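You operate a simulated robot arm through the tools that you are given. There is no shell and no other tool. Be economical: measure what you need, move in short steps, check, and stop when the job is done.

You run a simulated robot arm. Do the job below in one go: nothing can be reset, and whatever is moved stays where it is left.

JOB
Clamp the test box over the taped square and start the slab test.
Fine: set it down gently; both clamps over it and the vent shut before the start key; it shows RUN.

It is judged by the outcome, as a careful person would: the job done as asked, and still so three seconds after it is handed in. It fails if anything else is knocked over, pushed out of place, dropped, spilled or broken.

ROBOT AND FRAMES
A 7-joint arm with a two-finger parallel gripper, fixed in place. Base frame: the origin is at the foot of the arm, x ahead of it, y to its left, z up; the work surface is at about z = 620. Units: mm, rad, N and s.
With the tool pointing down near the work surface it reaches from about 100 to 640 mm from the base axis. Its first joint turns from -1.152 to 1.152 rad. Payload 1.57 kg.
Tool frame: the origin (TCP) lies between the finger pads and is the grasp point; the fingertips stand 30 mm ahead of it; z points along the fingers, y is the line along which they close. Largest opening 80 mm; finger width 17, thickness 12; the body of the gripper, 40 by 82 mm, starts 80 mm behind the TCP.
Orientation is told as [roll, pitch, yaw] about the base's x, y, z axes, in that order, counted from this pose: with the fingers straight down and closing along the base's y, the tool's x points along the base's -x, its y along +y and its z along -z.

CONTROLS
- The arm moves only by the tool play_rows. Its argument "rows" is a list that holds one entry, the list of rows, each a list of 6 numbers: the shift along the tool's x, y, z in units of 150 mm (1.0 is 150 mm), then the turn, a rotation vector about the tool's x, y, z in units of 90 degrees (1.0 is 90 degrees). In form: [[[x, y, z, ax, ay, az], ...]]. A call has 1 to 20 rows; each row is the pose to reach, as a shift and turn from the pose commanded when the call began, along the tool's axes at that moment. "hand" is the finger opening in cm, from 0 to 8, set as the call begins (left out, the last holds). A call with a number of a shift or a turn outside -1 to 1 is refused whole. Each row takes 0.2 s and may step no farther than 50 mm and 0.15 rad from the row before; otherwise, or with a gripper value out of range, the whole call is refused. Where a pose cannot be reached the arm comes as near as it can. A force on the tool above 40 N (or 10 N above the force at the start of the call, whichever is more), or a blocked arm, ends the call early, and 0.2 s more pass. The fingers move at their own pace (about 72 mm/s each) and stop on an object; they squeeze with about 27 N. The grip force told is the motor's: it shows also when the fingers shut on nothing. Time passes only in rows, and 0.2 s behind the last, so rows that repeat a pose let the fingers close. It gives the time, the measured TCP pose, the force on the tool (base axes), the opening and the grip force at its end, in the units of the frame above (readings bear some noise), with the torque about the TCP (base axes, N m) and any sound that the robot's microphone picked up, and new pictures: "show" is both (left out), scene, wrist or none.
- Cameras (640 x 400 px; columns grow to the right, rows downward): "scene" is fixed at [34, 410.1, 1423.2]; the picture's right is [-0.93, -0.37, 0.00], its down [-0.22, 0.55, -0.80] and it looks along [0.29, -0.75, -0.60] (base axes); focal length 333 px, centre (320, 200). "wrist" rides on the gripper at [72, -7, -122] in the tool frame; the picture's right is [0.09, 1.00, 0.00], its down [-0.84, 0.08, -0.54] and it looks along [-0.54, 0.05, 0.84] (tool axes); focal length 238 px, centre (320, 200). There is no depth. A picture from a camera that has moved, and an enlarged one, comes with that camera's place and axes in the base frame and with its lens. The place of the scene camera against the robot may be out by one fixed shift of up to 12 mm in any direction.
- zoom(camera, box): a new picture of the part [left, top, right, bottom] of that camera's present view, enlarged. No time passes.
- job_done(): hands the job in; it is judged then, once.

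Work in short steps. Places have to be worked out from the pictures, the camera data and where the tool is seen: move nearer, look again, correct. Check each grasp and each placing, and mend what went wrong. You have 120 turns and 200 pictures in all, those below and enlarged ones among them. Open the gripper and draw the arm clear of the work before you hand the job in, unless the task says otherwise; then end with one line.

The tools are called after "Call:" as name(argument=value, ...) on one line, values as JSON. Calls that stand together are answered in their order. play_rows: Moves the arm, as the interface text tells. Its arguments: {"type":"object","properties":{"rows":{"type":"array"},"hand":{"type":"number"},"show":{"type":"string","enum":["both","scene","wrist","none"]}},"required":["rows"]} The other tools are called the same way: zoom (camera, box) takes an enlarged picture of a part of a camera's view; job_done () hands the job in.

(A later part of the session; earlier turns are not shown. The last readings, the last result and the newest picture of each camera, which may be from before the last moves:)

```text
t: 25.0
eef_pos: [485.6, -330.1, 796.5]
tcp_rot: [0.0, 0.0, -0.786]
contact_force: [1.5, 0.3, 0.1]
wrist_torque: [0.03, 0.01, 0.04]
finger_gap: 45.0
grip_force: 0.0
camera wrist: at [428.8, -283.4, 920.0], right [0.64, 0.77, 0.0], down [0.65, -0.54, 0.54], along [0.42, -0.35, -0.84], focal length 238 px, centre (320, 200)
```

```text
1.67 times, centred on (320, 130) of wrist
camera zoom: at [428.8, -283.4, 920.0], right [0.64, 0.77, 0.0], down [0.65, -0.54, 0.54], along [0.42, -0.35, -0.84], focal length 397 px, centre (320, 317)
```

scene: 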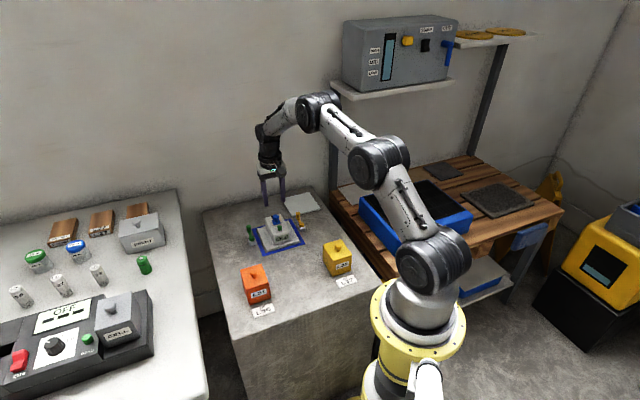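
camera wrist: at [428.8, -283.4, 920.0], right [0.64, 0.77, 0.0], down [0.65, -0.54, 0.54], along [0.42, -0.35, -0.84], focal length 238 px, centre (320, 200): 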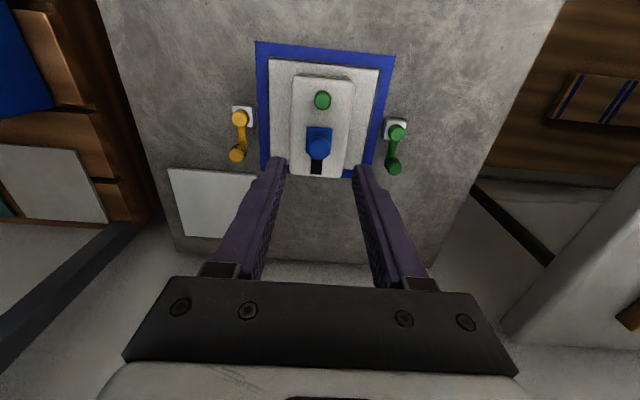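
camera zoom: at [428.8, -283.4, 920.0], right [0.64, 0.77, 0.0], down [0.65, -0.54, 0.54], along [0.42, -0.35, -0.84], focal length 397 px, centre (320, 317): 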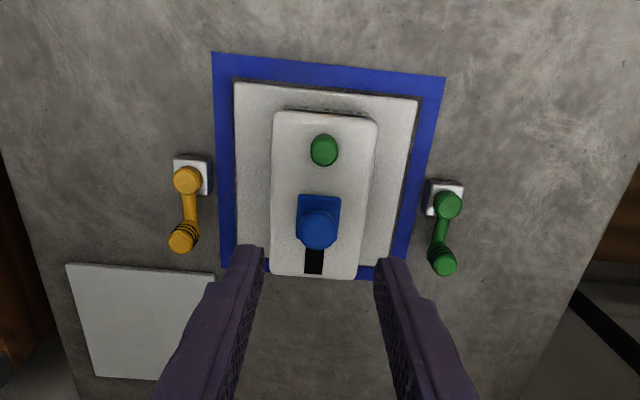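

The box sits squarely inside the tape. In the tool frame the clamp pivots are at about (-2, ±89) and the striped grips at (-38, ±90). I close the fingers and go to the outer side of the yellow grip, still above it.

Call:
play_rows(rows=[[[-0.06, -0.2, 0, 0, 0, 0], [-0.12, -0.4, 0, 0, 0, 0], [-0.19, -0.6, 0, 0, 0, 0], [-0.253, -0.78, 0, 0, 0, 0], [-0.253, -0.78, 0.2, 0, 0, 0], [-0.253, -0.78, 0.45, 0, 0, 0], [-0.253, -0.78, 0.55, 0, 0, 0], [-0.253, -0.78, 0.55, 0, 0, 0]]], hand=0)

Call:
zoom(camera="scene", box=[250, 180, 340, 250])

Call:
zoom(camera="wrist", box=[220, 60, 440, 280])

```text
t: 26.8
eef_pos: [430.0, -439.6, 713.3]
tcp_rot: [0.0, -0.001, -0.786]
contact_force: [0.8, -0.4, 0.2]
wrist_torque: [-0.01, -0.02, 0.01]
finger_gap: 0.1
grip_force: 21.4
camera wrist: at [373.8, -394.9, 835.9], right [0.64, 0.77, 0.0], down [0.65, -0.54, 0.54], along [0.42, -0.35, -0.84], focal length 238 px, centre (320, 200)
```

scene: 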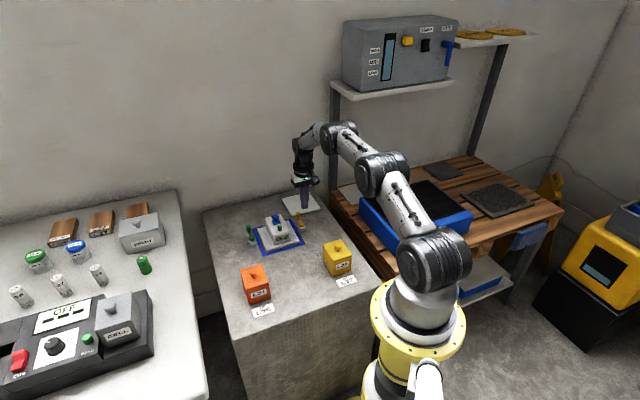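
wrist: 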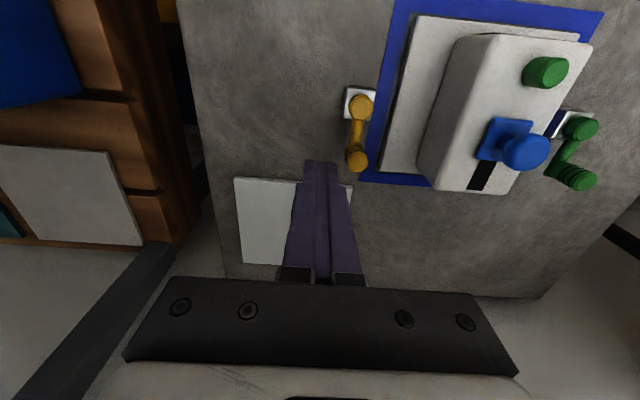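

```text
5.71 times, centred on (295, 215) of scene
camera zoom: at [34.0, 410.1, 1423.2], right [-0.93, -0.37, 0.0], down [-0.22, 0.55, -0.8], along [0.29, -0.75, -0.6], focal length 1903 px, centre (463, 114)
```

zoom: 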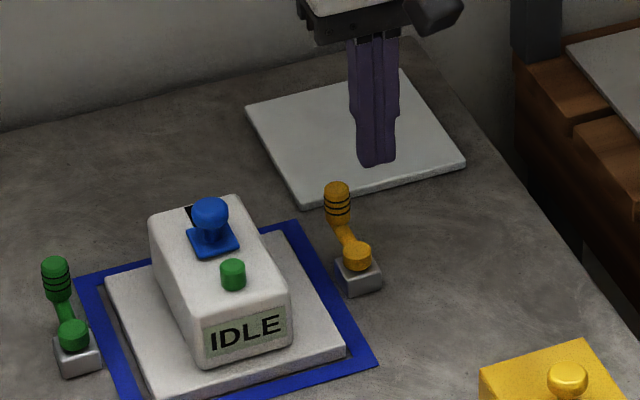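

```text
1.82 times, centred on (330, 170) of wrist
camera zoom: at [373.8, -394.9, 835.9], right [0.64, 0.77, 0.0], down [0.65, -0.54, 0.54], along [0.42, -0.35, -0.84], focal length 433 px, centre (302, 254)
```

zoom: 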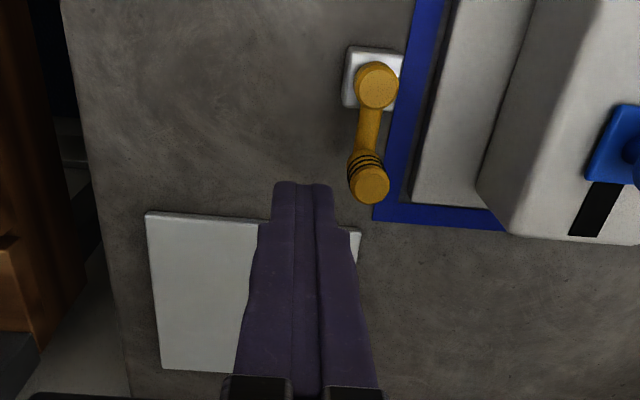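

The yellow grip top is at z≈668, centred at (-37,-89), and my closed fingers are 8 mm outside it. I lower so that the tips are at about 646.

Call:
play_rows(rows=[[[0, 0, 0.12, 0, 0, 0], [0, 0, 0.2, 0, 0, 0], [0, 0, 0.25, 0, 0, 0], [0, 0, 0.25, 0, 0, 0]]], show="none")

Call:
zoom(camera="scene", box=[270, 190, 330, 240])

Call:
zoom(camera="wrist", box=[220, 60, 440, 280])

```text
t: 27.8
eef_pos: [429.3, -440.3, 676.9]
tcp_rot: [0.0, 0.001, -0.785]
contact_force: [0.1, -0.1, -0.2]
wrist_torque: [-0.01, -0.03, 0.0]
finger_gap: 0.1
grip_force: 21.3
```

```text
8.00 times, centred on (300, 215) of scene
camera zoom: at [34.0, 410.1, 1423.2], right [-0.93, -0.37, 0.0], down [-0.22, 0.55, -0.8], along [0.29, -0.75, -0.6], focal length 2664 px, centre (480, 80)
```

zoom: 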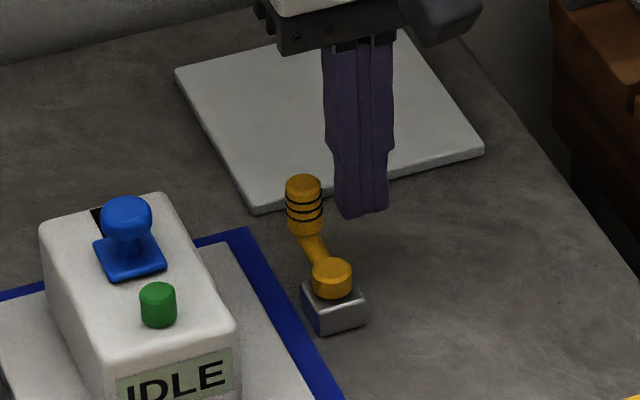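

```text
1.82 times, centred on (330, 170) of wrist
camera zoom: at [373.2, -394.5, 799.3], right [0.64, 0.77, 0.0], down [0.65, -0.54, 0.54], along [0.42, -0.35, -0.84], focal length 433 px, centre (302, 254)
```

zoom: 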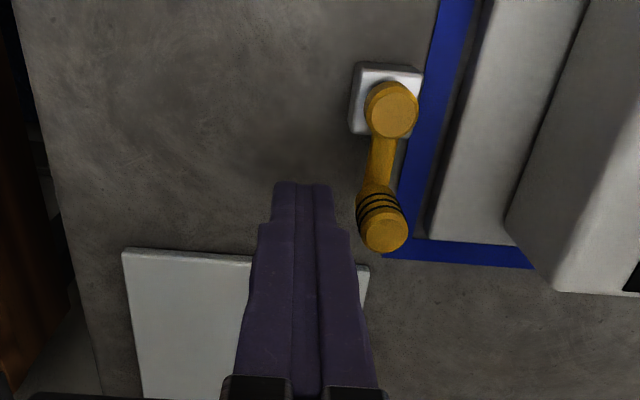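

Clear on the outside. I now sweep the yellow grip along its arc towards the box, to about 60° first.

Call:
play_rows(rows=[[[0, 0.053, 0, 0, 0, 0], [-0.013, 0.085, 0, 0, 0, 0], [-0.027, 0.12, 0, 0, 0, 0], [-0.033, 0.155, 0, 0, 0, 0], [-0.035, 0.191, 0, 0, 0, 0], [-0.028, 0.23, 0, 0, 0, 0], [-0.019, 0.267, 0, 0, 0, 0], [-0.002, 0.301, 0, 0, 0, 0], [0.016, 0.335, 0, 0, 0, 0]]], show="wrist")

Call:
zoom(camera="scene", box=[250, 190, 330, 250])

```text
t: 29.8
eef_pos: [464.0, -403.3, 677.2]
tcp_rot: [-0.001, -0.001, -0.784]
contact_force: [0.4, -0.2, 0.0]
wrist_torque: [0.0, 0.02, -0.02]
finger_gap: 0.0
grip_force: 21.2
camera wrist: at [407.8, -356.9, 799.2], right [0.64, 0.77, 0.0], down [0.65, -0.54, 0.54], along [0.42, -0.35, -0.84], focal length 238 px, centre (320, 200)
```

wrist: 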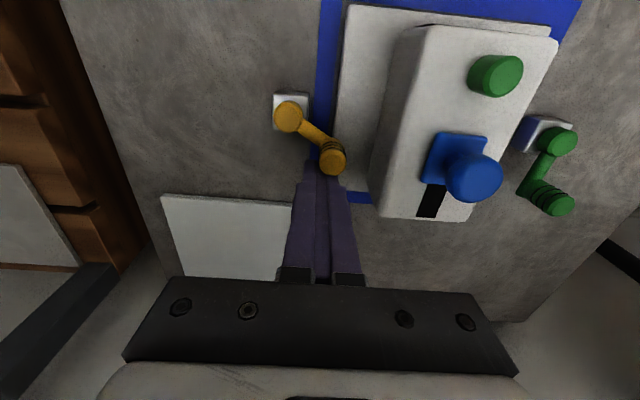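

```text
6.67 times, centred on (290, 220) of scene
camera zoom: at [34.0, 410.1, 1423.2], right [-0.93, -0.37, 0.0], down [-0.22, 0.55, -0.8], along [0.29, -0.75, -0.6], focal length 2220 px, centre (520, 67)
```

zoom: 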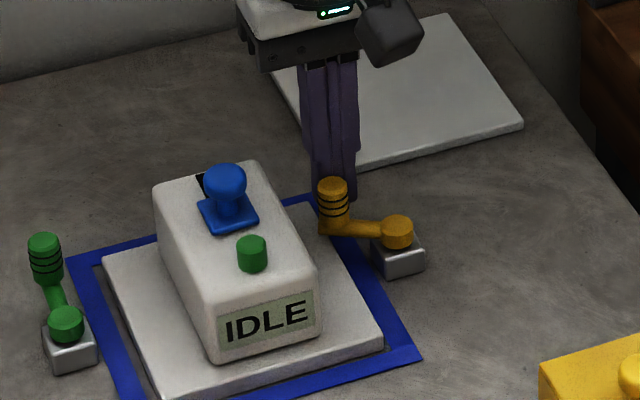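

The lever turns easily. I finish the swing to about 90°.

Call:
play_rows(rows=[[[0.026, 0.03, 0, 0, 0, 0], [0.053, 0.054, 0, 0, 0, 0], [0.085, 0.076, 0, 0, 0, 0], [0.114, 0.09, 0, 0, 0, 0], [0.122, 0.09, 0, 0, 0, 0]]], show="wrist")

Call:
zoom(camera="scene", box=[250, 190, 330, 250])

```text
t: 31.0
eef_pos: [461.8, -381.7, 677.7]
tcp_rot: [0.0, -0.007, -0.787]
contact_force: [5.7, -5.8, -2.7]
wrist_torque: [-0.02, -0.03, 0.03]
finger_gap: 0.1
grip_force: 21.4
camera wrist: at [404.9, -335.8, 799.9], right [0.64, 0.77, 0.0], down [0.64, -0.53, 0.55], along [0.42, -0.35, -0.84], focal length 238 px, centre (320, 200)
```

wrist: 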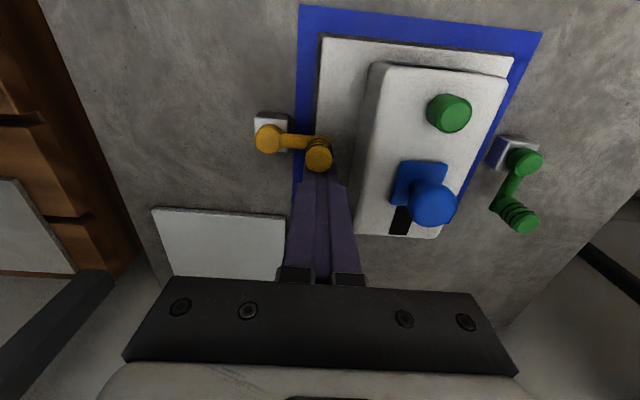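

```text
6.67 times, centred on (290, 220) of scene
camera zoom: at [34.1, 410.0, 1423.2], right [-0.93, -0.37, 0.0], down [-0.22, 0.55, -0.8], along [0.29, -0.75, -0.6], focal length 2220 px, centre (520, 67)
```

zoom: 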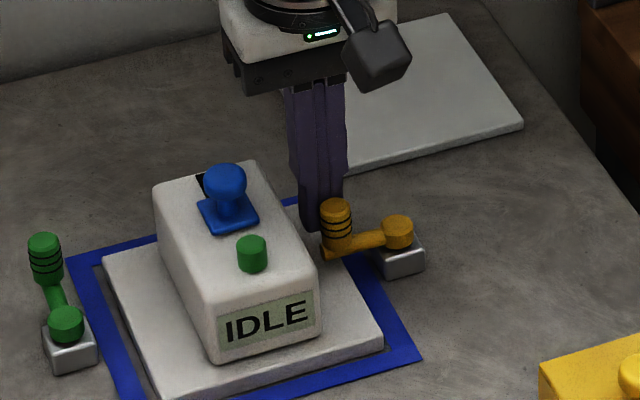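

The yellow lever is at 90° over the flange and against its stop. I back off, rise and cross over towards the green side, tilting the tool outward by 20° because that side is near the reach limit.

Call:
play_rows(rows=[[[-0.06, 0, 0, 0, 0, 0], [-0.13, -0.01, 0, 0, 0, 0], [-0.13, -0.01, -0.25, 0, 0, 0], [-0.13, -0.01, -0.5, 0, 0, 0], [-0.13, -0.01, -0.75, 0, 0, 0], [-0.1, 0.15, -0.8, 0, 0, 0], [-0.08, 0.35, -0.8, 0, -0.07, 0], [-0.08, 0.55, -0.8, 0, -0.14, 0], [-0.08, 0.75, -0.8, 0, -0.22, 0], [-0.08, 0.95, -0.8, 0, -0.22, 0], [-0.08, 0.95, -0.8, 0, -0.22, 0]]])

Call:
zoom(camera="scene", box=[230, 190, 330, 260])

```text
t: 33.4
eef_pos: [570.6, -288.3, 797.2]
tcp_rot: [0.001, -0.345, -0.784]
contact_force: [0.5, -0.3, -0.9]
wrist_torque: [-0.01, -0.01, -0.04]
finger_gap: 0.0
grip_force: 21.6
camera wrist: at [487.8, -216.1, 888.6], right [0.64, 0.77, -0.03], down [0.48, -0.37, 0.79], along [0.6, -0.52, -0.61], focal length 238 px, centre (320, 200)
```

scene: 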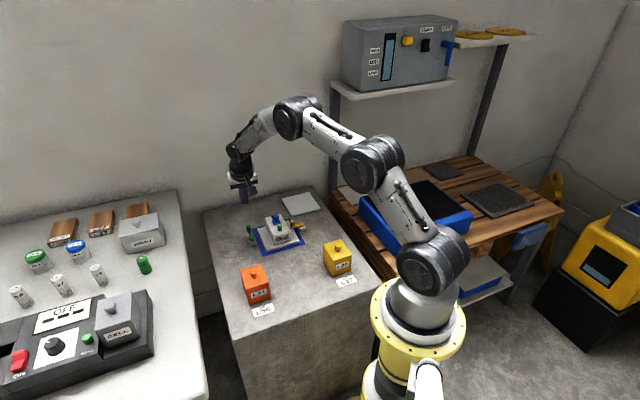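
wrist: 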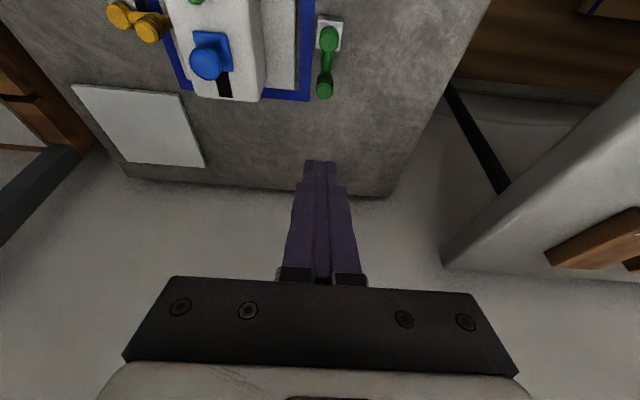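

```text
5.71 times, centred on (280, 225) of scene
camera zoom: at [34.0, 410.1, 1423.2], right [-0.93, -0.37, 0.0], down [-0.22, 0.55, -0.8], along [0.3, -0.75, -0.6], focal length 1903 px, centre (549, 57)
```

zoom: 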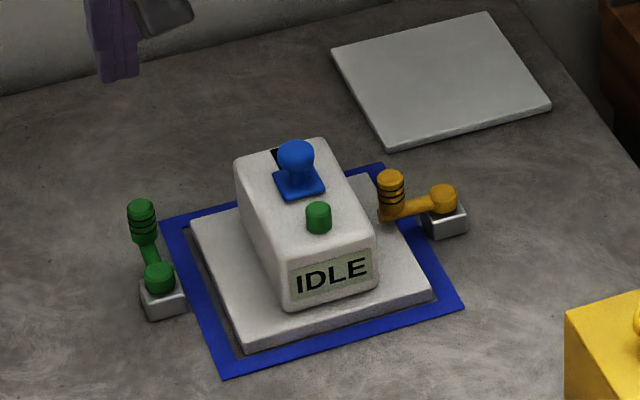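

Yellow is nicely over the flange. I now move outside the green grip and come down part way with the tool tilted.

Call:
play_rows(rows=[[[0, 0.1, 0, 0, 0, 0], [0, 0.2, 0, 0, 0, 0], [0.06, 0.2, 0.165, 0, 0, 0], [0.12, 0.2, 0.33, 0, 0, 0], [0.16, 0.2, 0.44, 0, 0, 0], [0.198, 0.2, 0.545, 0, 0, 0], [0.198, 0.2, 0.545, 0, 0, 0]]], show="wrist")

Call:
zoom(camera="scene", box=[220, 190, 300, 250])

```text
t: 35.0
eef_pos: [589.7, -265.6, 710.7]
tcp_rot: [0.0, -0.345, -0.787]
contact_force: [0.5, -0.8, -0.5]
wrist_torque: [0.0, -0.01, 0.02]
finger_gap: 0.1
grip_force: 21.1
camera wrist: at [507.7, -194.1, 800.8], right [0.64, 0.77, -0.03], down [0.48, -0.37, 0.79], along [0.6, -0.52, -0.61], focal length 238 px, centre (320, 200)
```

wrist: 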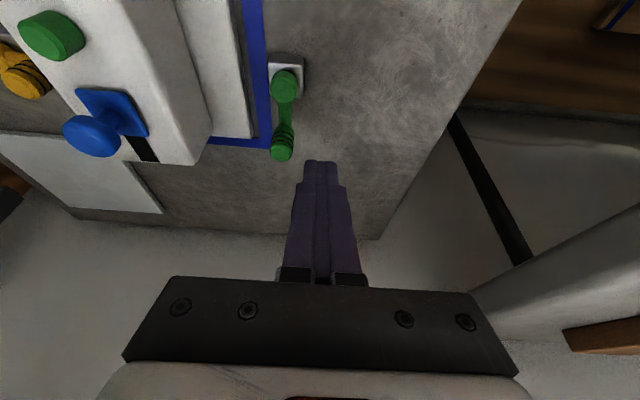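

```text
6.67 times, centred on (260, 220) of scene
camera zoom: at [34.0, 410.1, 1423.2], right [-0.93, -0.37, 0.0], down [-0.22, 0.55, -0.8], along [0.29, -0.75, -0.6], focal length 2220 px, centre (720, 67)
```

zoom: 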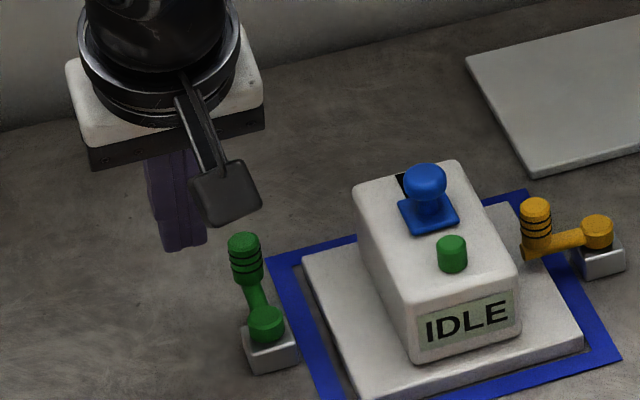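

The pose is reached well. I lower the last 34 mm beside the green grip.

Call:
play_rows(rows=[[[0.02, 0, 0.08, 0, 0, 0], [0.04, 0, 0.15, 0, 0, 0], [0.058, 0, 0.218, 0, 0, 0], [0.058, 0, 0.218, 0, 0, 0]]], show="wrist")

Call:
zoom(camera="scene", box=[220, 190, 300, 250])

```text
t: 36.0
eef_pos: [592.0, -269.5, 675.5]
tcp_rot: [0.0, -0.345, -0.785]
contact_force: [0.3, 0.2, 0.6]
wrist_torque: [0.0, -0.01, 0.02]
finger_gap: 0.1
grip_force: 21.5
camera wrist: at [510.6, -196.6, 766.2], right [0.64, 0.77, -0.03], down [0.48, -0.37, 0.79], along [0.6, -0.52, -0.61], focal length 238 px, centre (320, 200)
```

wrist: 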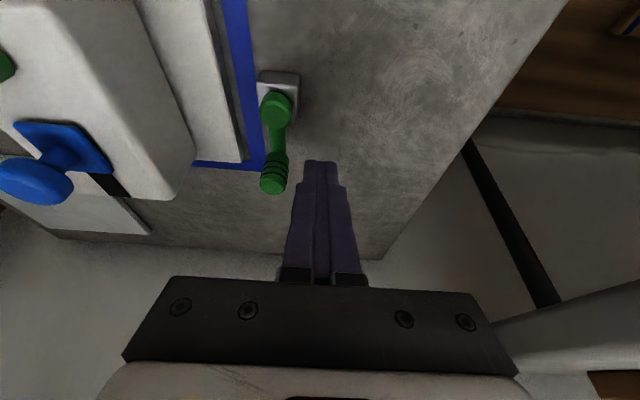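

```text
6.67 times, centred on (260, 220) of scene
camera zoom: at [34.0, 410.1, 1423.2], right [-0.93, -0.37, 0.0], down [-0.22, 0.55, -0.8], along [0.29, -0.75, -0.6], focal length 2220 px, centre (720, 67)
```

zoom: 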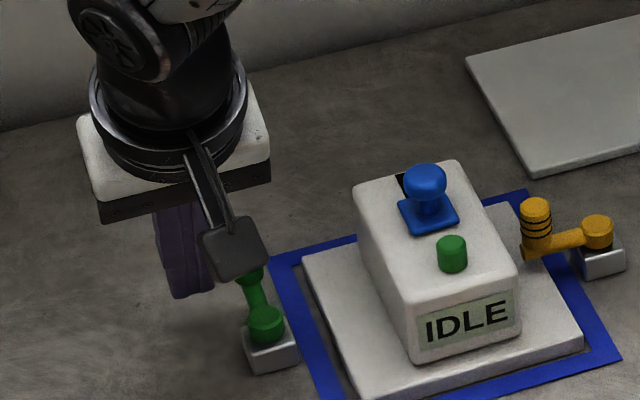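

Eight millimetres clear on the outer side. I sweep the green lever along its arc to about 60°.

Call:
play_rows(rows=[[[0, -0.063, 0, 0, 0, 0], [-0.011, -0.097, 0.004, 0, 0, 0], [-0.022, -0.13, 0.008, 0, 0, 0], [-0.028, -0.165, 0.01, 0, 0, 0], [-0.03, -0.2, 0.011, 0, 0, 0], [-0.023, -0.24, 0.008, 0, 0, 0], [-0.015, -0.277, 0.005, 0, 0, 0], [0.002, -0.312, 0, 0, 0, 0], [0.018, -0.345, -0.007, 0, 0, 0]]], show="wrist")

Call:
zoom(camera="scene", box=[220, 190, 300, 250])

```text
t: 38.0
eef_pos: [552.0, -304.2, 676.2]
tcp_rot: [0.0, -0.346, -0.782]
contact_force: [-0.2, 0.5, -0.1]
wrist_torque: [0.0, -0.02, -0.01]
finger_gap: 0.0
grip_force: 21.0
camera wrist: at [470.1, -231.2, 766.8], right [0.64, 0.77, -0.03], down [0.48, -0.37, 0.79], along [0.6, -0.52, -0.61], focal length 238 px, centre (320, 200)
```

wrist: 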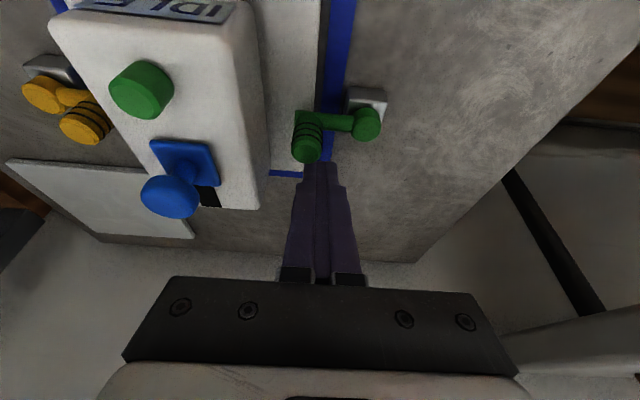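

```text
6.67 times, centred on (260, 220) of scene
camera zoom: at [34.0, 410.1, 1423.2], right [-0.93, -0.37, 0.0], down [-0.22, 0.55, -0.8], along [0.29, -0.75, -0.6], focal length 2220 px, centre (720, 67)
```

zoom: 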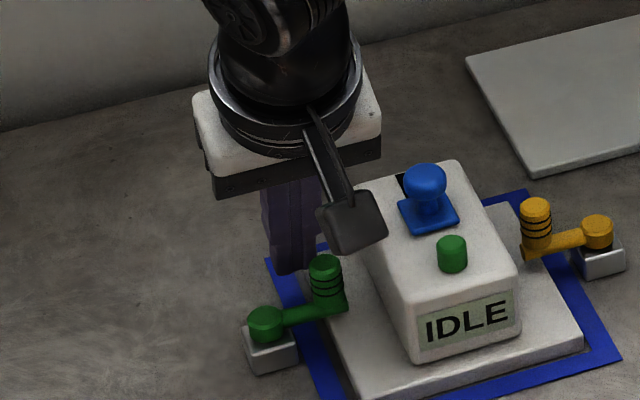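

It is turning well. I finish the swing to 90°.

Call:
play_rows(rows=[[[0.023, -0.03, -0.008, 0, 0, 0], [0.047, -0.054, -0.0165, 0, 0, 0], [0.08, -0.076, -0.029, 0, 0, 0], [0.107, -0.088, -0.039, 0, 0, 0], [0.115, -0.088, -0.042, 0, 0, 0]]], show="wrist")

Call:
zoom(camera="scene", box=[220, 190, 300, 250])

```text
t: 39.2
eef_pos: [535.8, -303.1, 681.2]
tcp_rot: [0.005, -0.361, -0.785]
contact_force: [19.1, -18.8, 2.6]
wrist_torque: [-0.23, 0.0, -0.13]
finger_gap: 0.1
grip_force: 21.2
camera wrist: at [452.5, -230.7, 769.8], right [0.64, 0.77, -0.03], down [0.47, -0.37, 0.8], along [0.6, -0.53, -0.6], focal length 238 px, centre (320, 200)
```

wrist: 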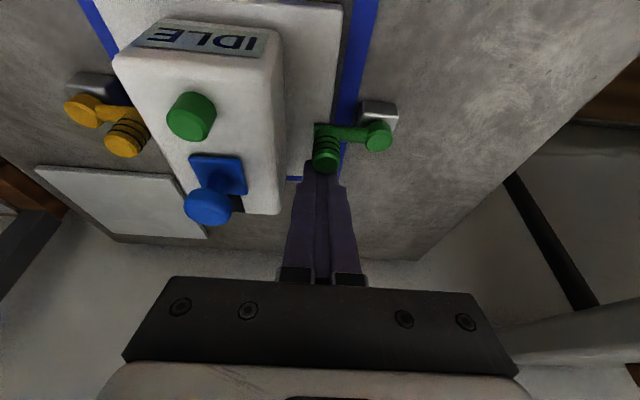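

```text
6.67 times, centred on (260, 220) of scene
camera zoom: at [34.3, 409.8, 1423.3], right [-0.93, -0.37, 0.0], down [-0.22, 0.55, -0.8], along [0.29, -0.75, -0.6], focal length 2220 px, centre (720, 67)
```

zoom: 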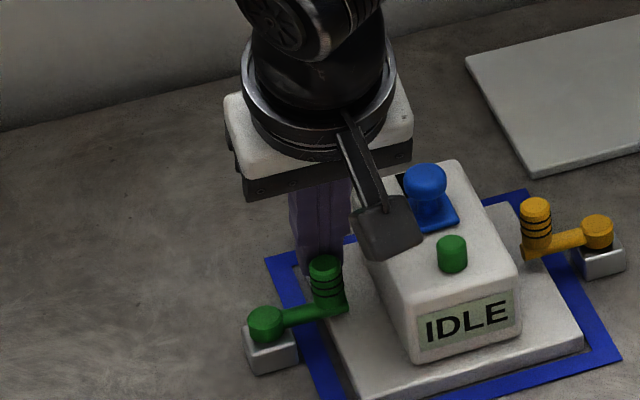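

The reaction force shows the green lever is against its stop. I back off, rise, level the tool and come back over the box to look.

Call:
play_rows(rows=[[[-0.05, 0, 0.018, 0, 0, 0], [-0.11, 0, 0.04, 0, 0, 0], [-0.19, 0, -0.18, 0, 0, 0], [-0.27, 0, -0.4, 0, 0, 0], [-0.36, 0, -0.65, 0, 0, 0], [-0.36, 0, -0.65, 0, 0.07, 0], [-0.36, -0.1, -0.7, 0, 0.14, 0], [-0.2, -0.3, -0.75, 0, 0.22, 0], [-0.05, -0.36, -0.8, 0, 0.22, 0], [-0.05, -0.36, -0.8, 0, 0.22, 0]]])

Call:
zoom(camera="scene", box=[230, 190, 320, 260])

Call:
zoom(camera="wrist", box=[210, 10, 430, 230])

```text
t: 41.4
eef_pos: [470.1, -312.9, 790.9]
tcp_rot: [0.002, -0.001, -0.785]
contact_force: [-0.5, 0.3, 0.3]
wrist_torque: [0.0, 0.01, 0.01]
finger_gap: 0.0
grip_force: 20.9
camera wrist: at [413.7, -267.7, 913.6], right [0.64, 0.77, 0.0], down [0.65, -0.54, 0.54], along [0.42, -0.35, -0.84], focal length 238 px, centre (320, 200)
```

scene: 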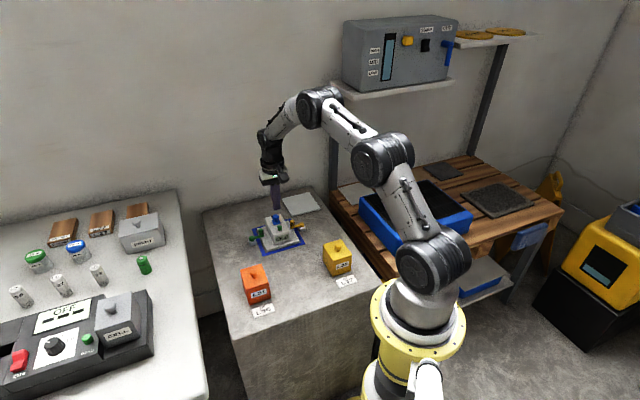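
wrist: 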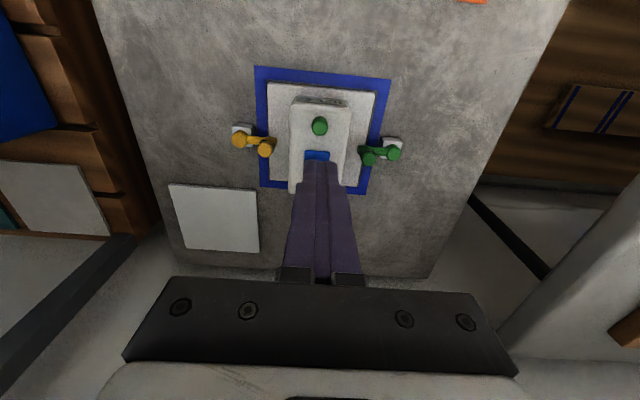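

```text
5.71 times, centred on (275, 225) of scene
camera zoom: at [34.0, 410.1, 1423.2], right [-0.93, -0.37, 0.0], down [-0.22, 0.55, -0.8], along [0.29, -0.75, -0.6], focal length 1903 px, centre (577, 57)
```

zoom: 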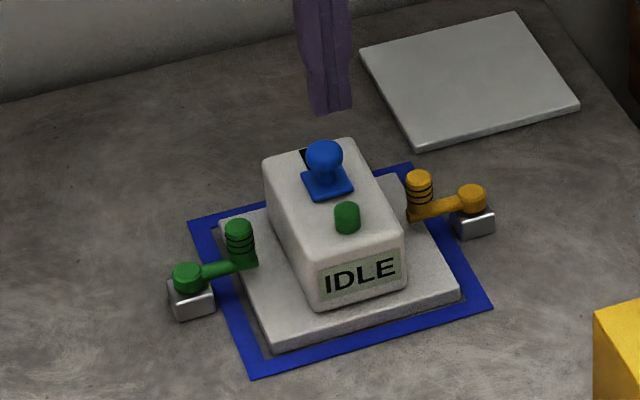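

```text
1.82 times, centred on (320, 120) of wrist
camera zoom: at [413.7, -267.7, 913.6], right [0.64, 0.77, 0.0], down [0.65, -0.54, 0.54], along [0.42, -0.35, -0.84], focal length 433 px, centre (320, 346)
```

zoom: 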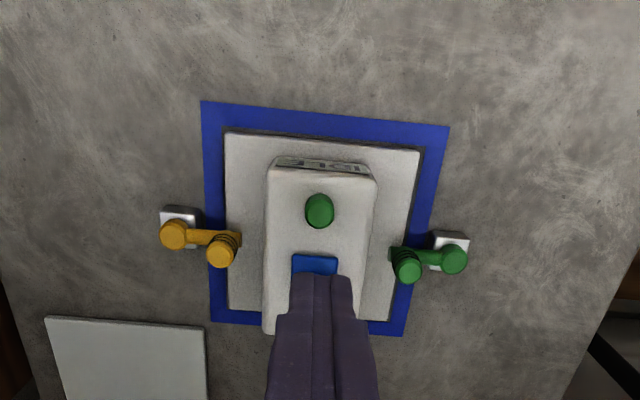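

Both levers lie across the flange and the box has not moved. Next is the vent: I go back over the blue knob with the fingers open, as in the carry grasp.

Call:
play_rows(rows=[[[-0.076, -0.005, 0, 0, 0, 0], [-0.152, -0.01, 0, 0, 0, 0], [-0.152, -0.01, 0.15, 0, 0, 0], [-0.152, -0.01, 0.3, 0, 0, 0], [-0.152, -0.01, 0.42, 0, 0, 0], [-0.152, -0.01, 0.49, 0, 0, 0], [-0.152, -0.01, 0.49, 0, 0, 0]]], hand=4.5, show="wrist")

Call:
zoom(camera="wrist", box=[240, 70, 400, 230])

```text
t: 43.0
eef_pos: [485.4, -330.5, 718.1]
tcp_rot: [0.001, -0.001, -0.784]
contact_force: [0.2, -0.7, 0.5]
wrist_torque: [0.01, -0.02, 0.0]
finger_gap: 45.2
grip_force: 0.0
camera wrist: at [429.8, -284.6, 841.3], right [0.64, 0.77, 0.0], down [0.65, -0.54, 0.54], along [0.42, -0.35, -0.84], focal length 238 px, centre (320, 200)
```

wrist: 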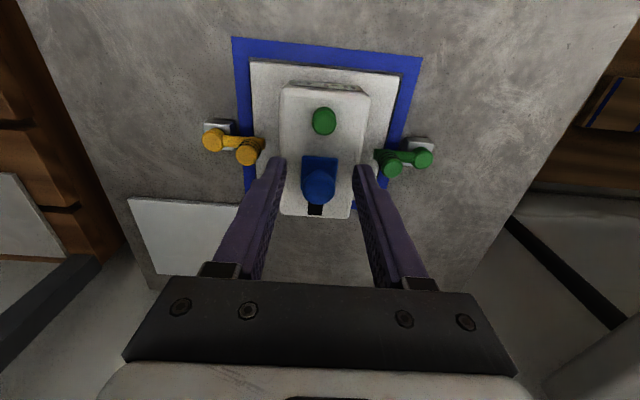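

```text
2.50 times, centred on (320, 150) of wrist
camera zoom: at [429.8, -284.6, 841.3], right [0.64, 0.77, 0.0], down [0.65, -0.54, 0.54], along [0.42, -0.35, -0.84], focal length 596 px, centre (320, 325)
```

zoom: 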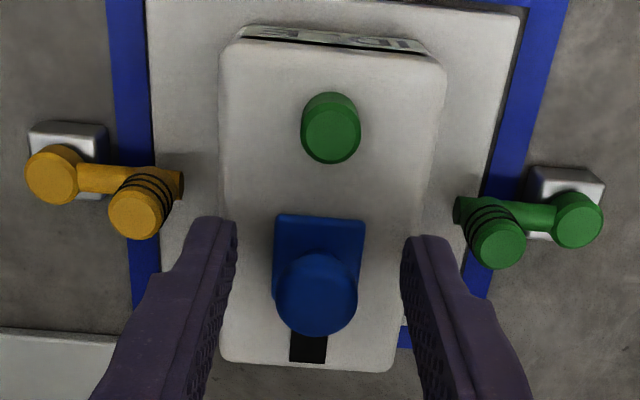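

Aligned. I close on the ball and slide it gently away from the key, toward the open slot.

Call:
play_rows(rows=[[[0, 0, 0, 0, 0, 0], [0, 0, 0, 0, 0, 0], [0, 0, 0, 0, 0, 0], [-0.02, 0, 0, 0, 0, 0], [-0.04, 0, 0, 0, 0, 0], [-0.06, 0, 0, 0, 0, 0], [-0.08, 0, 0, 0, 0, 0]]], hand=0, show="wrist")

Call:
zoom(camera="scene", box=[230, 190, 320, 260])

```text
t: 44.6
eef_pos: [492.5, -338.8, 718.9]
tcp_rot: [0.001, -0.001, -0.784]
contact_force: [1.0, 1.8, 2.7]
wrist_torque: [0.21, 0.14, -0.08]
finger_gap: 20.7
grip_force: 27.1
camera wrist: at [437.2, -293.5, 841.3], right [0.64, 0.77, 0.0], down [0.65, -0.54, 0.54], along [0.42, -0.35, -0.84], focal length 238 px, centre (320, 200)
```

wrist: 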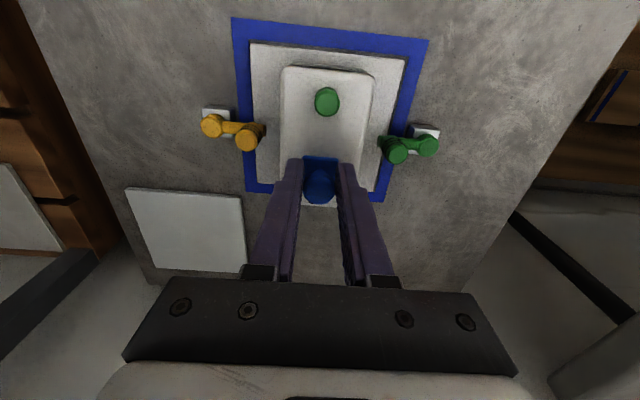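

```text
5.71 times, centred on (275, 225) of scene
camera zoom: at [34.0, 410.1, 1423.2], right [-0.93, -0.37, 0.0], down [-0.22, 0.55, -0.8], along [0.29, -0.75, -0.6], focal length 1903 px, centre (577, 57)
```

zoom: 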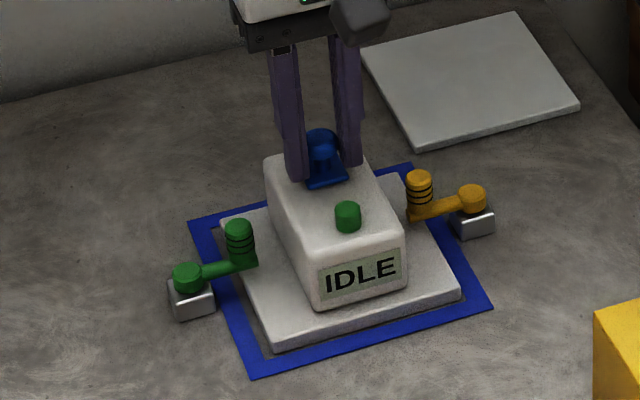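

The slider follows easily and the box stays put. I continue in small steps until it meets its end stop.

Call:
play_rows(rows=[[[-0.02, 0, 0, 0, 0, 0], [-0.04, 0, 0, 0, 0, 0], [-0.055, 0, 0, 0, 0, 0], [-0.07, 0, 0, 0, 0, 0]]], show="none")

Call:
zoom(camera="scene", box=[230, 190, 320, 260])

Call:
zoom(camera="wrist", box=[240, 70, 400, 230])

```text
t: 45.6
eef_pos: [501.0, -347.9, 718.8]
tcp_rot: [-0.001, -0.002, -0.785]
contact_force: [-3.3, -2.4, 6.2]
wrist_torque: [-0.08, 0.04, -0.06]
finger_gap: 20.6
grip_force: 26.8
```

```text
5.71 times, centred on (275, 225) of scene
camera zoom: at [33.9, 410.1, 1423.2], right [-0.93, -0.37, 0.0], down [-0.22, 0.55, -0.8], along [0.3, -0.75, -0.6], focal length 1903 px, centre (577, 57)
```

zoom: 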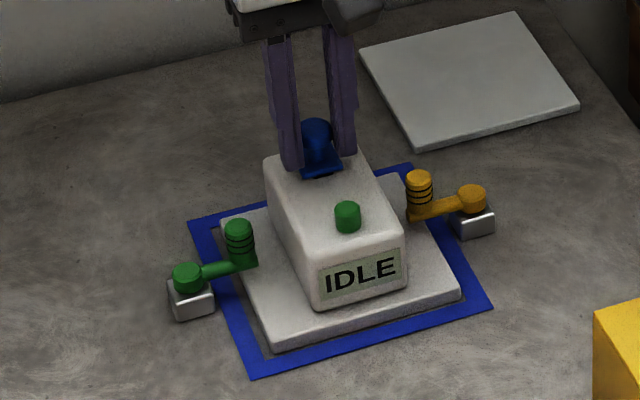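

```text
2.50 times, centred on (320, 150) of wrist
camera zoom: at [445.1, -301.1, 841.2], right [0.64, 0.77, 0.0], down [0.65, -0.54, 0.54], along [0.42, -0.35, -0.84], focal length 596 px, centre (320, 325)
```

zoom: 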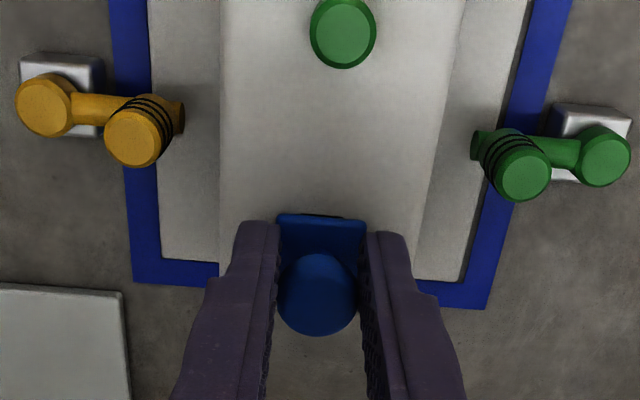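

Call:
zoom(camera="scene", box=[265, 205, 295, 230])

Call:
zoom(camera="wrist", box=[290, 140, 350, 210])

```text
16.00 times, centred on (280, 218) of scene
camera zoom: at [33.9, 410.1, 1423.2], right [-0.93, -0.37, 0.0], down [-0.22, 0.55, -0.8], along [0.3, -0.75, -0.6], focal length 5329 px, centre (960, -80)
```

zoom: 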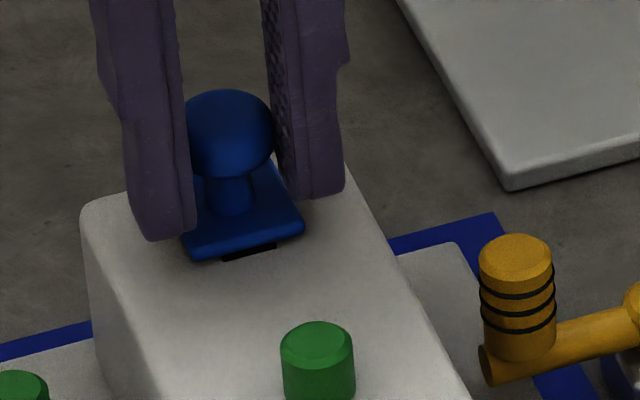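

```text
5.71 times, centred on (320, 175) of wrist
camera zoom: at [445.1, -301.1, 841.2], right [0.64, 0.77, 0.0], down [0.65, -0.54, 0.54], along [0.42, -0.35, -0.84], focal length 1362 px, centre (320, 343)
```

zoom: 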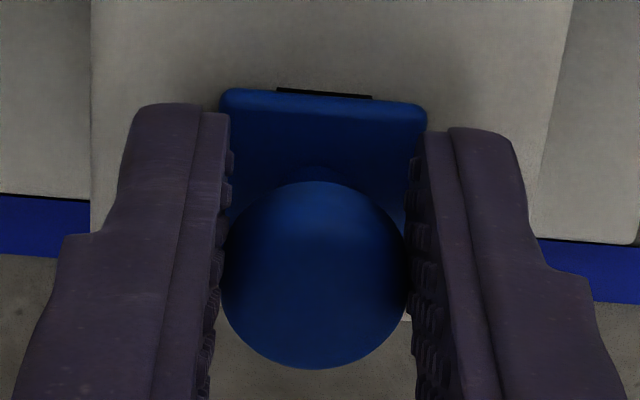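

A thin dark sliver shows on the key side, so the slider has gone about 2 mm past the slot's near end. I bring it back 2 mm, release, and look straight on.

Call:
play_rows(rows=[[[0.008, 0, 0, 0, 0, 0], [0.015, 0, 0, 0, 0, 0], [0.015, 0, 0, 0, 0, 0]]], show="none")

Call:
play_rows(rows=[[[0, 0, 0, 0, 0, 0], [0, 0, 0, 0, 0, 0], [0, 0, -0.15, 0, 0, 0], [0, 0, -0.4, 0, 0, 0], [-0.2, 0, -0.5, 0, 0, 0], [-0.2, 0, -0.5, 0, 0, 0]]], hand=4.5, show="none")

Call:
zoom(camera="wrist", box=[280, 60, 360, 160])

Call:
zoom(camera="scene", box=[250, 200, 300, 240])

```text
t: 46.4
eef_pos: [498.2, -344.9, 719.6]
tcp_rot: [0.0, -0.001, -0.786]
contact_force: [-2.8, -2.9, 11.4]
wrist_torque: [-0.12, 0.0, -0.04]
finger_gap: 20.9
grip_force: 27.1
```

```text
t: 47.8
eef_pos: [522.5, -366.0, 791.6]
tcp_rot: [0.001, -0.002, -0.783]
contact_force: [0.4, -0.9, 0.1]
wrist_torque: [0.03, 0.0, -0.04]
finger_gap: 44.9
grip_force: 0.1
```

```text
4.00 times, centred on (320, 110) of wrist
camera zoom: at [466.9, -320.8, 915.0], right [0.64, 0.77, 0.0], down [0.65, -0.54, 0.54], along [0.42, -0.35, -0.84], focal length 953 px, centre (320, 560)
```

zoom: 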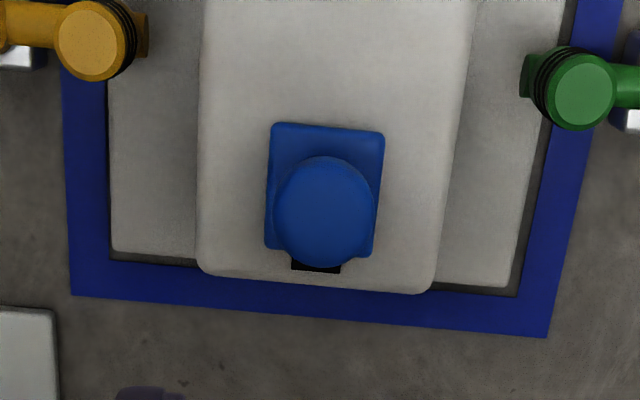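

```text
10.00 times, centred on (275, 220) of scene
camera zoom: at [34.0, 410.1, 1423.2], right [-0.93, -0.37, 0.0], down [-0.22, 0.55, -0.8], along [0.29, -0.75, -0.6], focal length 3331 px, centre (770, 0)
```

zoom: 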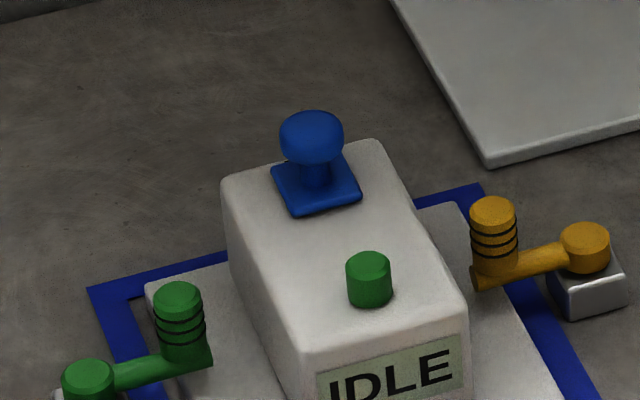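

Now a bit of slot shows on the far side, so shut should be further on, at the end of travel. I grip again and push on in small steps, watching for the stop.

Call:
play_rows(rows=[[[0.1, 0, -0.0, 0, 0, 0], [0.2, 0, 0, 0, 0, 0], [0.2, 0, 0.2, 0, 0, 0], [0.2, 0, 0.4, 0, 0, 0], [0.2, 0, 0.49, 0, 0, 0], [0.2, 0, 0.49, 0, 0, 0]]], hand=4.5, show="none")

Call:
play_rows(rows=[[[0, 0, 0, 0, 0, 0], [0, 0, 0, 0, 0, 0], [0, 0, 0, 0, 0, 0], [-0.01, 0, 0, 0, 0, 0], [-0.02, 0, 0, 0, 0, 0], [-0.027, 0, 0, 0, 0, 0]]], hand=0, show="none")

```text
t: 49.2
eef_pos: [499.0, -343.9, 718.6]
tcp_rot: [0.001, 0.0, -0.785]
contact_force: [-0.3, 0.2, 0.2]
wrist_torque: [-0.01, -0.02, 0.01]
finger_gap: 45.0
grip_force: 0.0
```

```text
t: 50.6
eef_pos: [502.1, -347.7, 720.4]
tcp_rot: [0.001, 0.0, -0.786]
contact_force: [-1.2, 1.7, 1.3]
wrist_torque: [0.01, 0.02, 0.0]
finger_gap: 0.0
grip_force: 21.5
```

The fingers closed to 0, so the knob slipped out. I look before doing anything else.

Call:
play_rows(rows=[[[0, 0, 0, 0, 0, 0]]])

Call:
zoom(camera="scene", box=[250, 200, 300, 240])

Call:
zoom(camera="wrist", box=[270, 100, 370, 220])

```text
t: 51.0
eef_pos: [502.0, -348.5, 719.3]
tcp_rot: [-0.001, 0.0, -0.785]
contact_force: [-1.4, 2.0, 0.8]
wrist_torque: [0.03, 0.04, -0.01]
finger_gap: 0.0
grip_force: 21.2
camera wrist: at [445.4, -301.8, 842.3], right [0.64, 0.77, 0.0], down [0.65, -0.54, 0.54], along [0.42, -0.35, -0.84], focal length 238 px, centre (320, 200)
```

scene: 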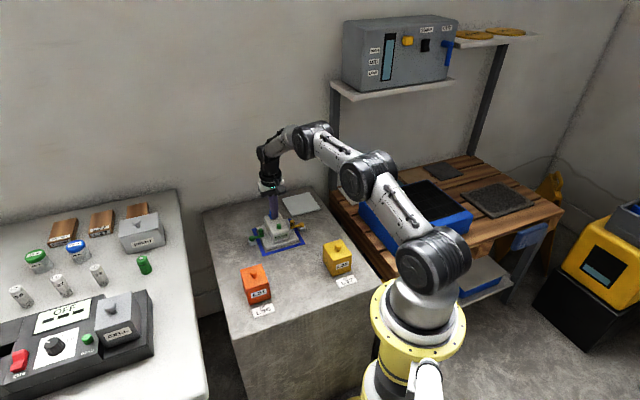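
wrist: 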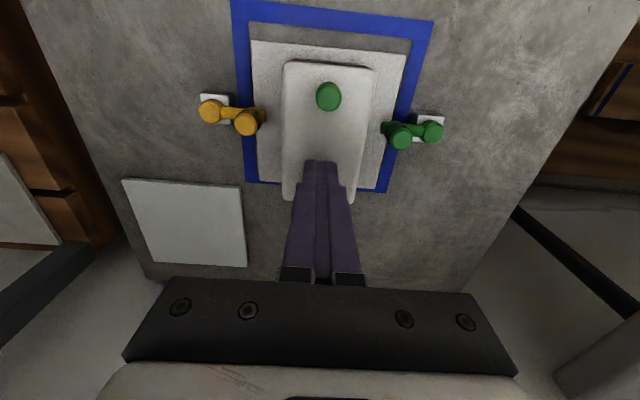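

```text
10.00 times, centred on (275, 220) of scene
camera zoom: at [34.0, 410.1, 1423.2], right [-0.93, -0.37, 0.0], down [-0.22, 0.55, -0.8], along [0.29, -0.75, -0.6], focal length 3331 px, centre (770, 0)
```

zoom: 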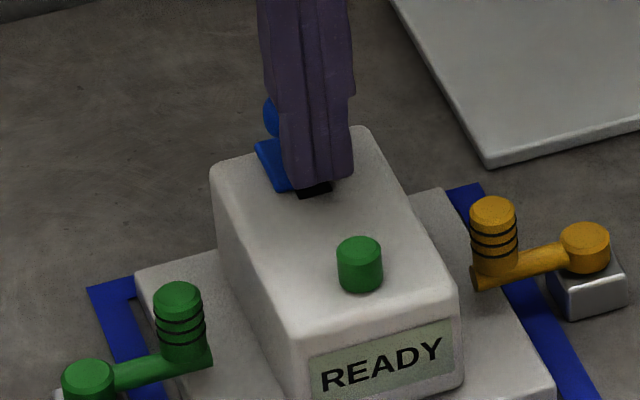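

```text
3.33 times, centred on (320, 160) of wrist
camera zoom: at [445.4, -301.8, 842.3], right [0.64, 0.77, 0.0], down [0.65, -0.54, 0.54], along [0.42, -0.35, -0.84], focal length 794 px, centre (320, 333)
```

zoom: 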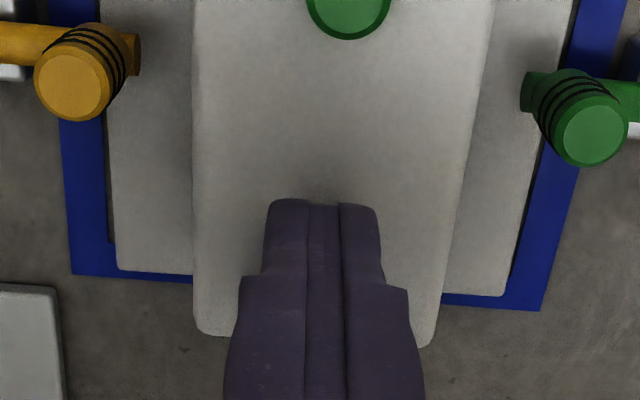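

The display now reads READY: the squeeze pushed the slider home to shut. The box seems nudged by a few mm, so I rise clear and check its place and the clamps.

Call:
play_rows(rows=[[[0.01, 0, -0.02, 0, 0, 0], [0.02, 0, -0.15, 0, 0, 0], [0.02, 0, -0.35, 0, 0, 0], [0.0, 0, -0.55, 0, 0, 0], [0.0, 0, -0.55, 0, 0, 0]]], show="none")

Call:
zoom(camera="scene", box=[230, 195, 320, 260])

Call:
zoom(camera="wrist", box=[210, 0, 430, 240])

```text
t: 52.2
eef_pos: [501.8, -349.2, 803.5]
tcp_rot: [-0.001, 0.0, -0.786]
contact_force: [-0.5, -0.8, 0.8]
wrist_torque: [-0.01, -0.03, 0.0]
finger_gap: 0.0
grip_force: 22.2
```

```text
6.15 times, centred on (275, 228) of scene
camera zoom: at [34.0, 410.1, 1423.2], right [-0.93, -0.37, 0.0], down [-0.22, 0.55, -0.8], along [0.29, -0.75, -0.6], focal length 2050 px, centre (597, 31)
```

zoom: 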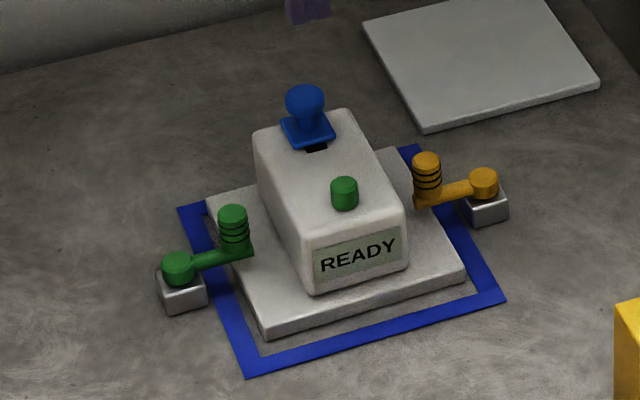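

```text
1.67 times, centred on (320, 120) of wrist
camera zoom: at [445.2, -303.6, 925.2], right [0.64, 0.77, 0.0], down [0.65, -0.54, 0.54], along [0.42, -0.35, -0.84], focal length 397 px, centre (320, 333)
```

zoom: 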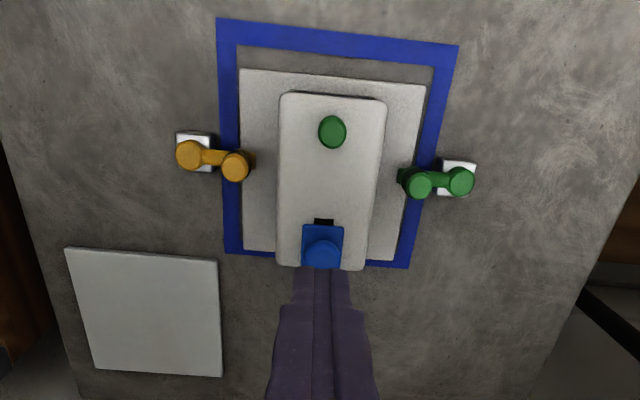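

The clamps still cover it, but the box slid about 9 mm toward the wall, so its flange lies on the rear tape. I will straddle the body nearer the display end, away from clamps and knob, and drag it back those 9 mm.

Call:
play_rows(rows=[[[0.08, 0.005, 0, 0, 0, 0], [0.17, 0.01, 0, 0, 0, 0], [0.253, 0.012, 0, 0, 0, 0], [0.253, 0.012, 0.25, 0, 0, 0], [0.253, 0.012, 0.48, 0, 0, 0], [0.253, 0.012, 0.57, 0, 0, 0], [0.253, 0.012, 0.57, 0, 0, 0]]], hand=7.5, show="wrist")

Call:
zoom(camera="scene", box=[230, 195, 320, 260])

```text
t: 53.8
eef_pos: [477.6, -319.8, 716.7]
tcp_rot: [-0.002, 0.001, -0.786]
contact_force: [0.3, 0.6, 0.7]
wrist_torque: [-0.01, -0.02, 0.01]
finger_gap: 75.2
grip_force: 0.1
camera wrist: at [420.8, -274.3, 838.6], right [0.64, 0.77, 0.0], down [0.65, -0.54, 0.54], along [0.42, -0.35, -0.84], focal length 238 px, centre (320, 200)
```

wrist: 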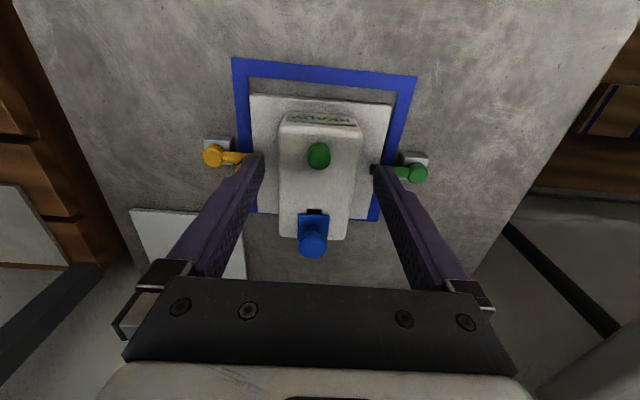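

```text
6.15 times, centred on (275, 228) of scene
camera zoom: at [34.0, 410.1, 1423.2], right [-0.93, -0.37, 0.0], down [-0.22, 0.55, -0.8], along [0.29, -0.75, -0.6], focal length 2050 px, centre (597, 31)
```

zoom: 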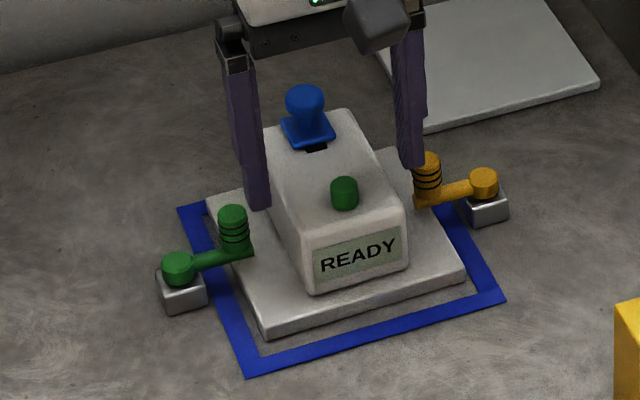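

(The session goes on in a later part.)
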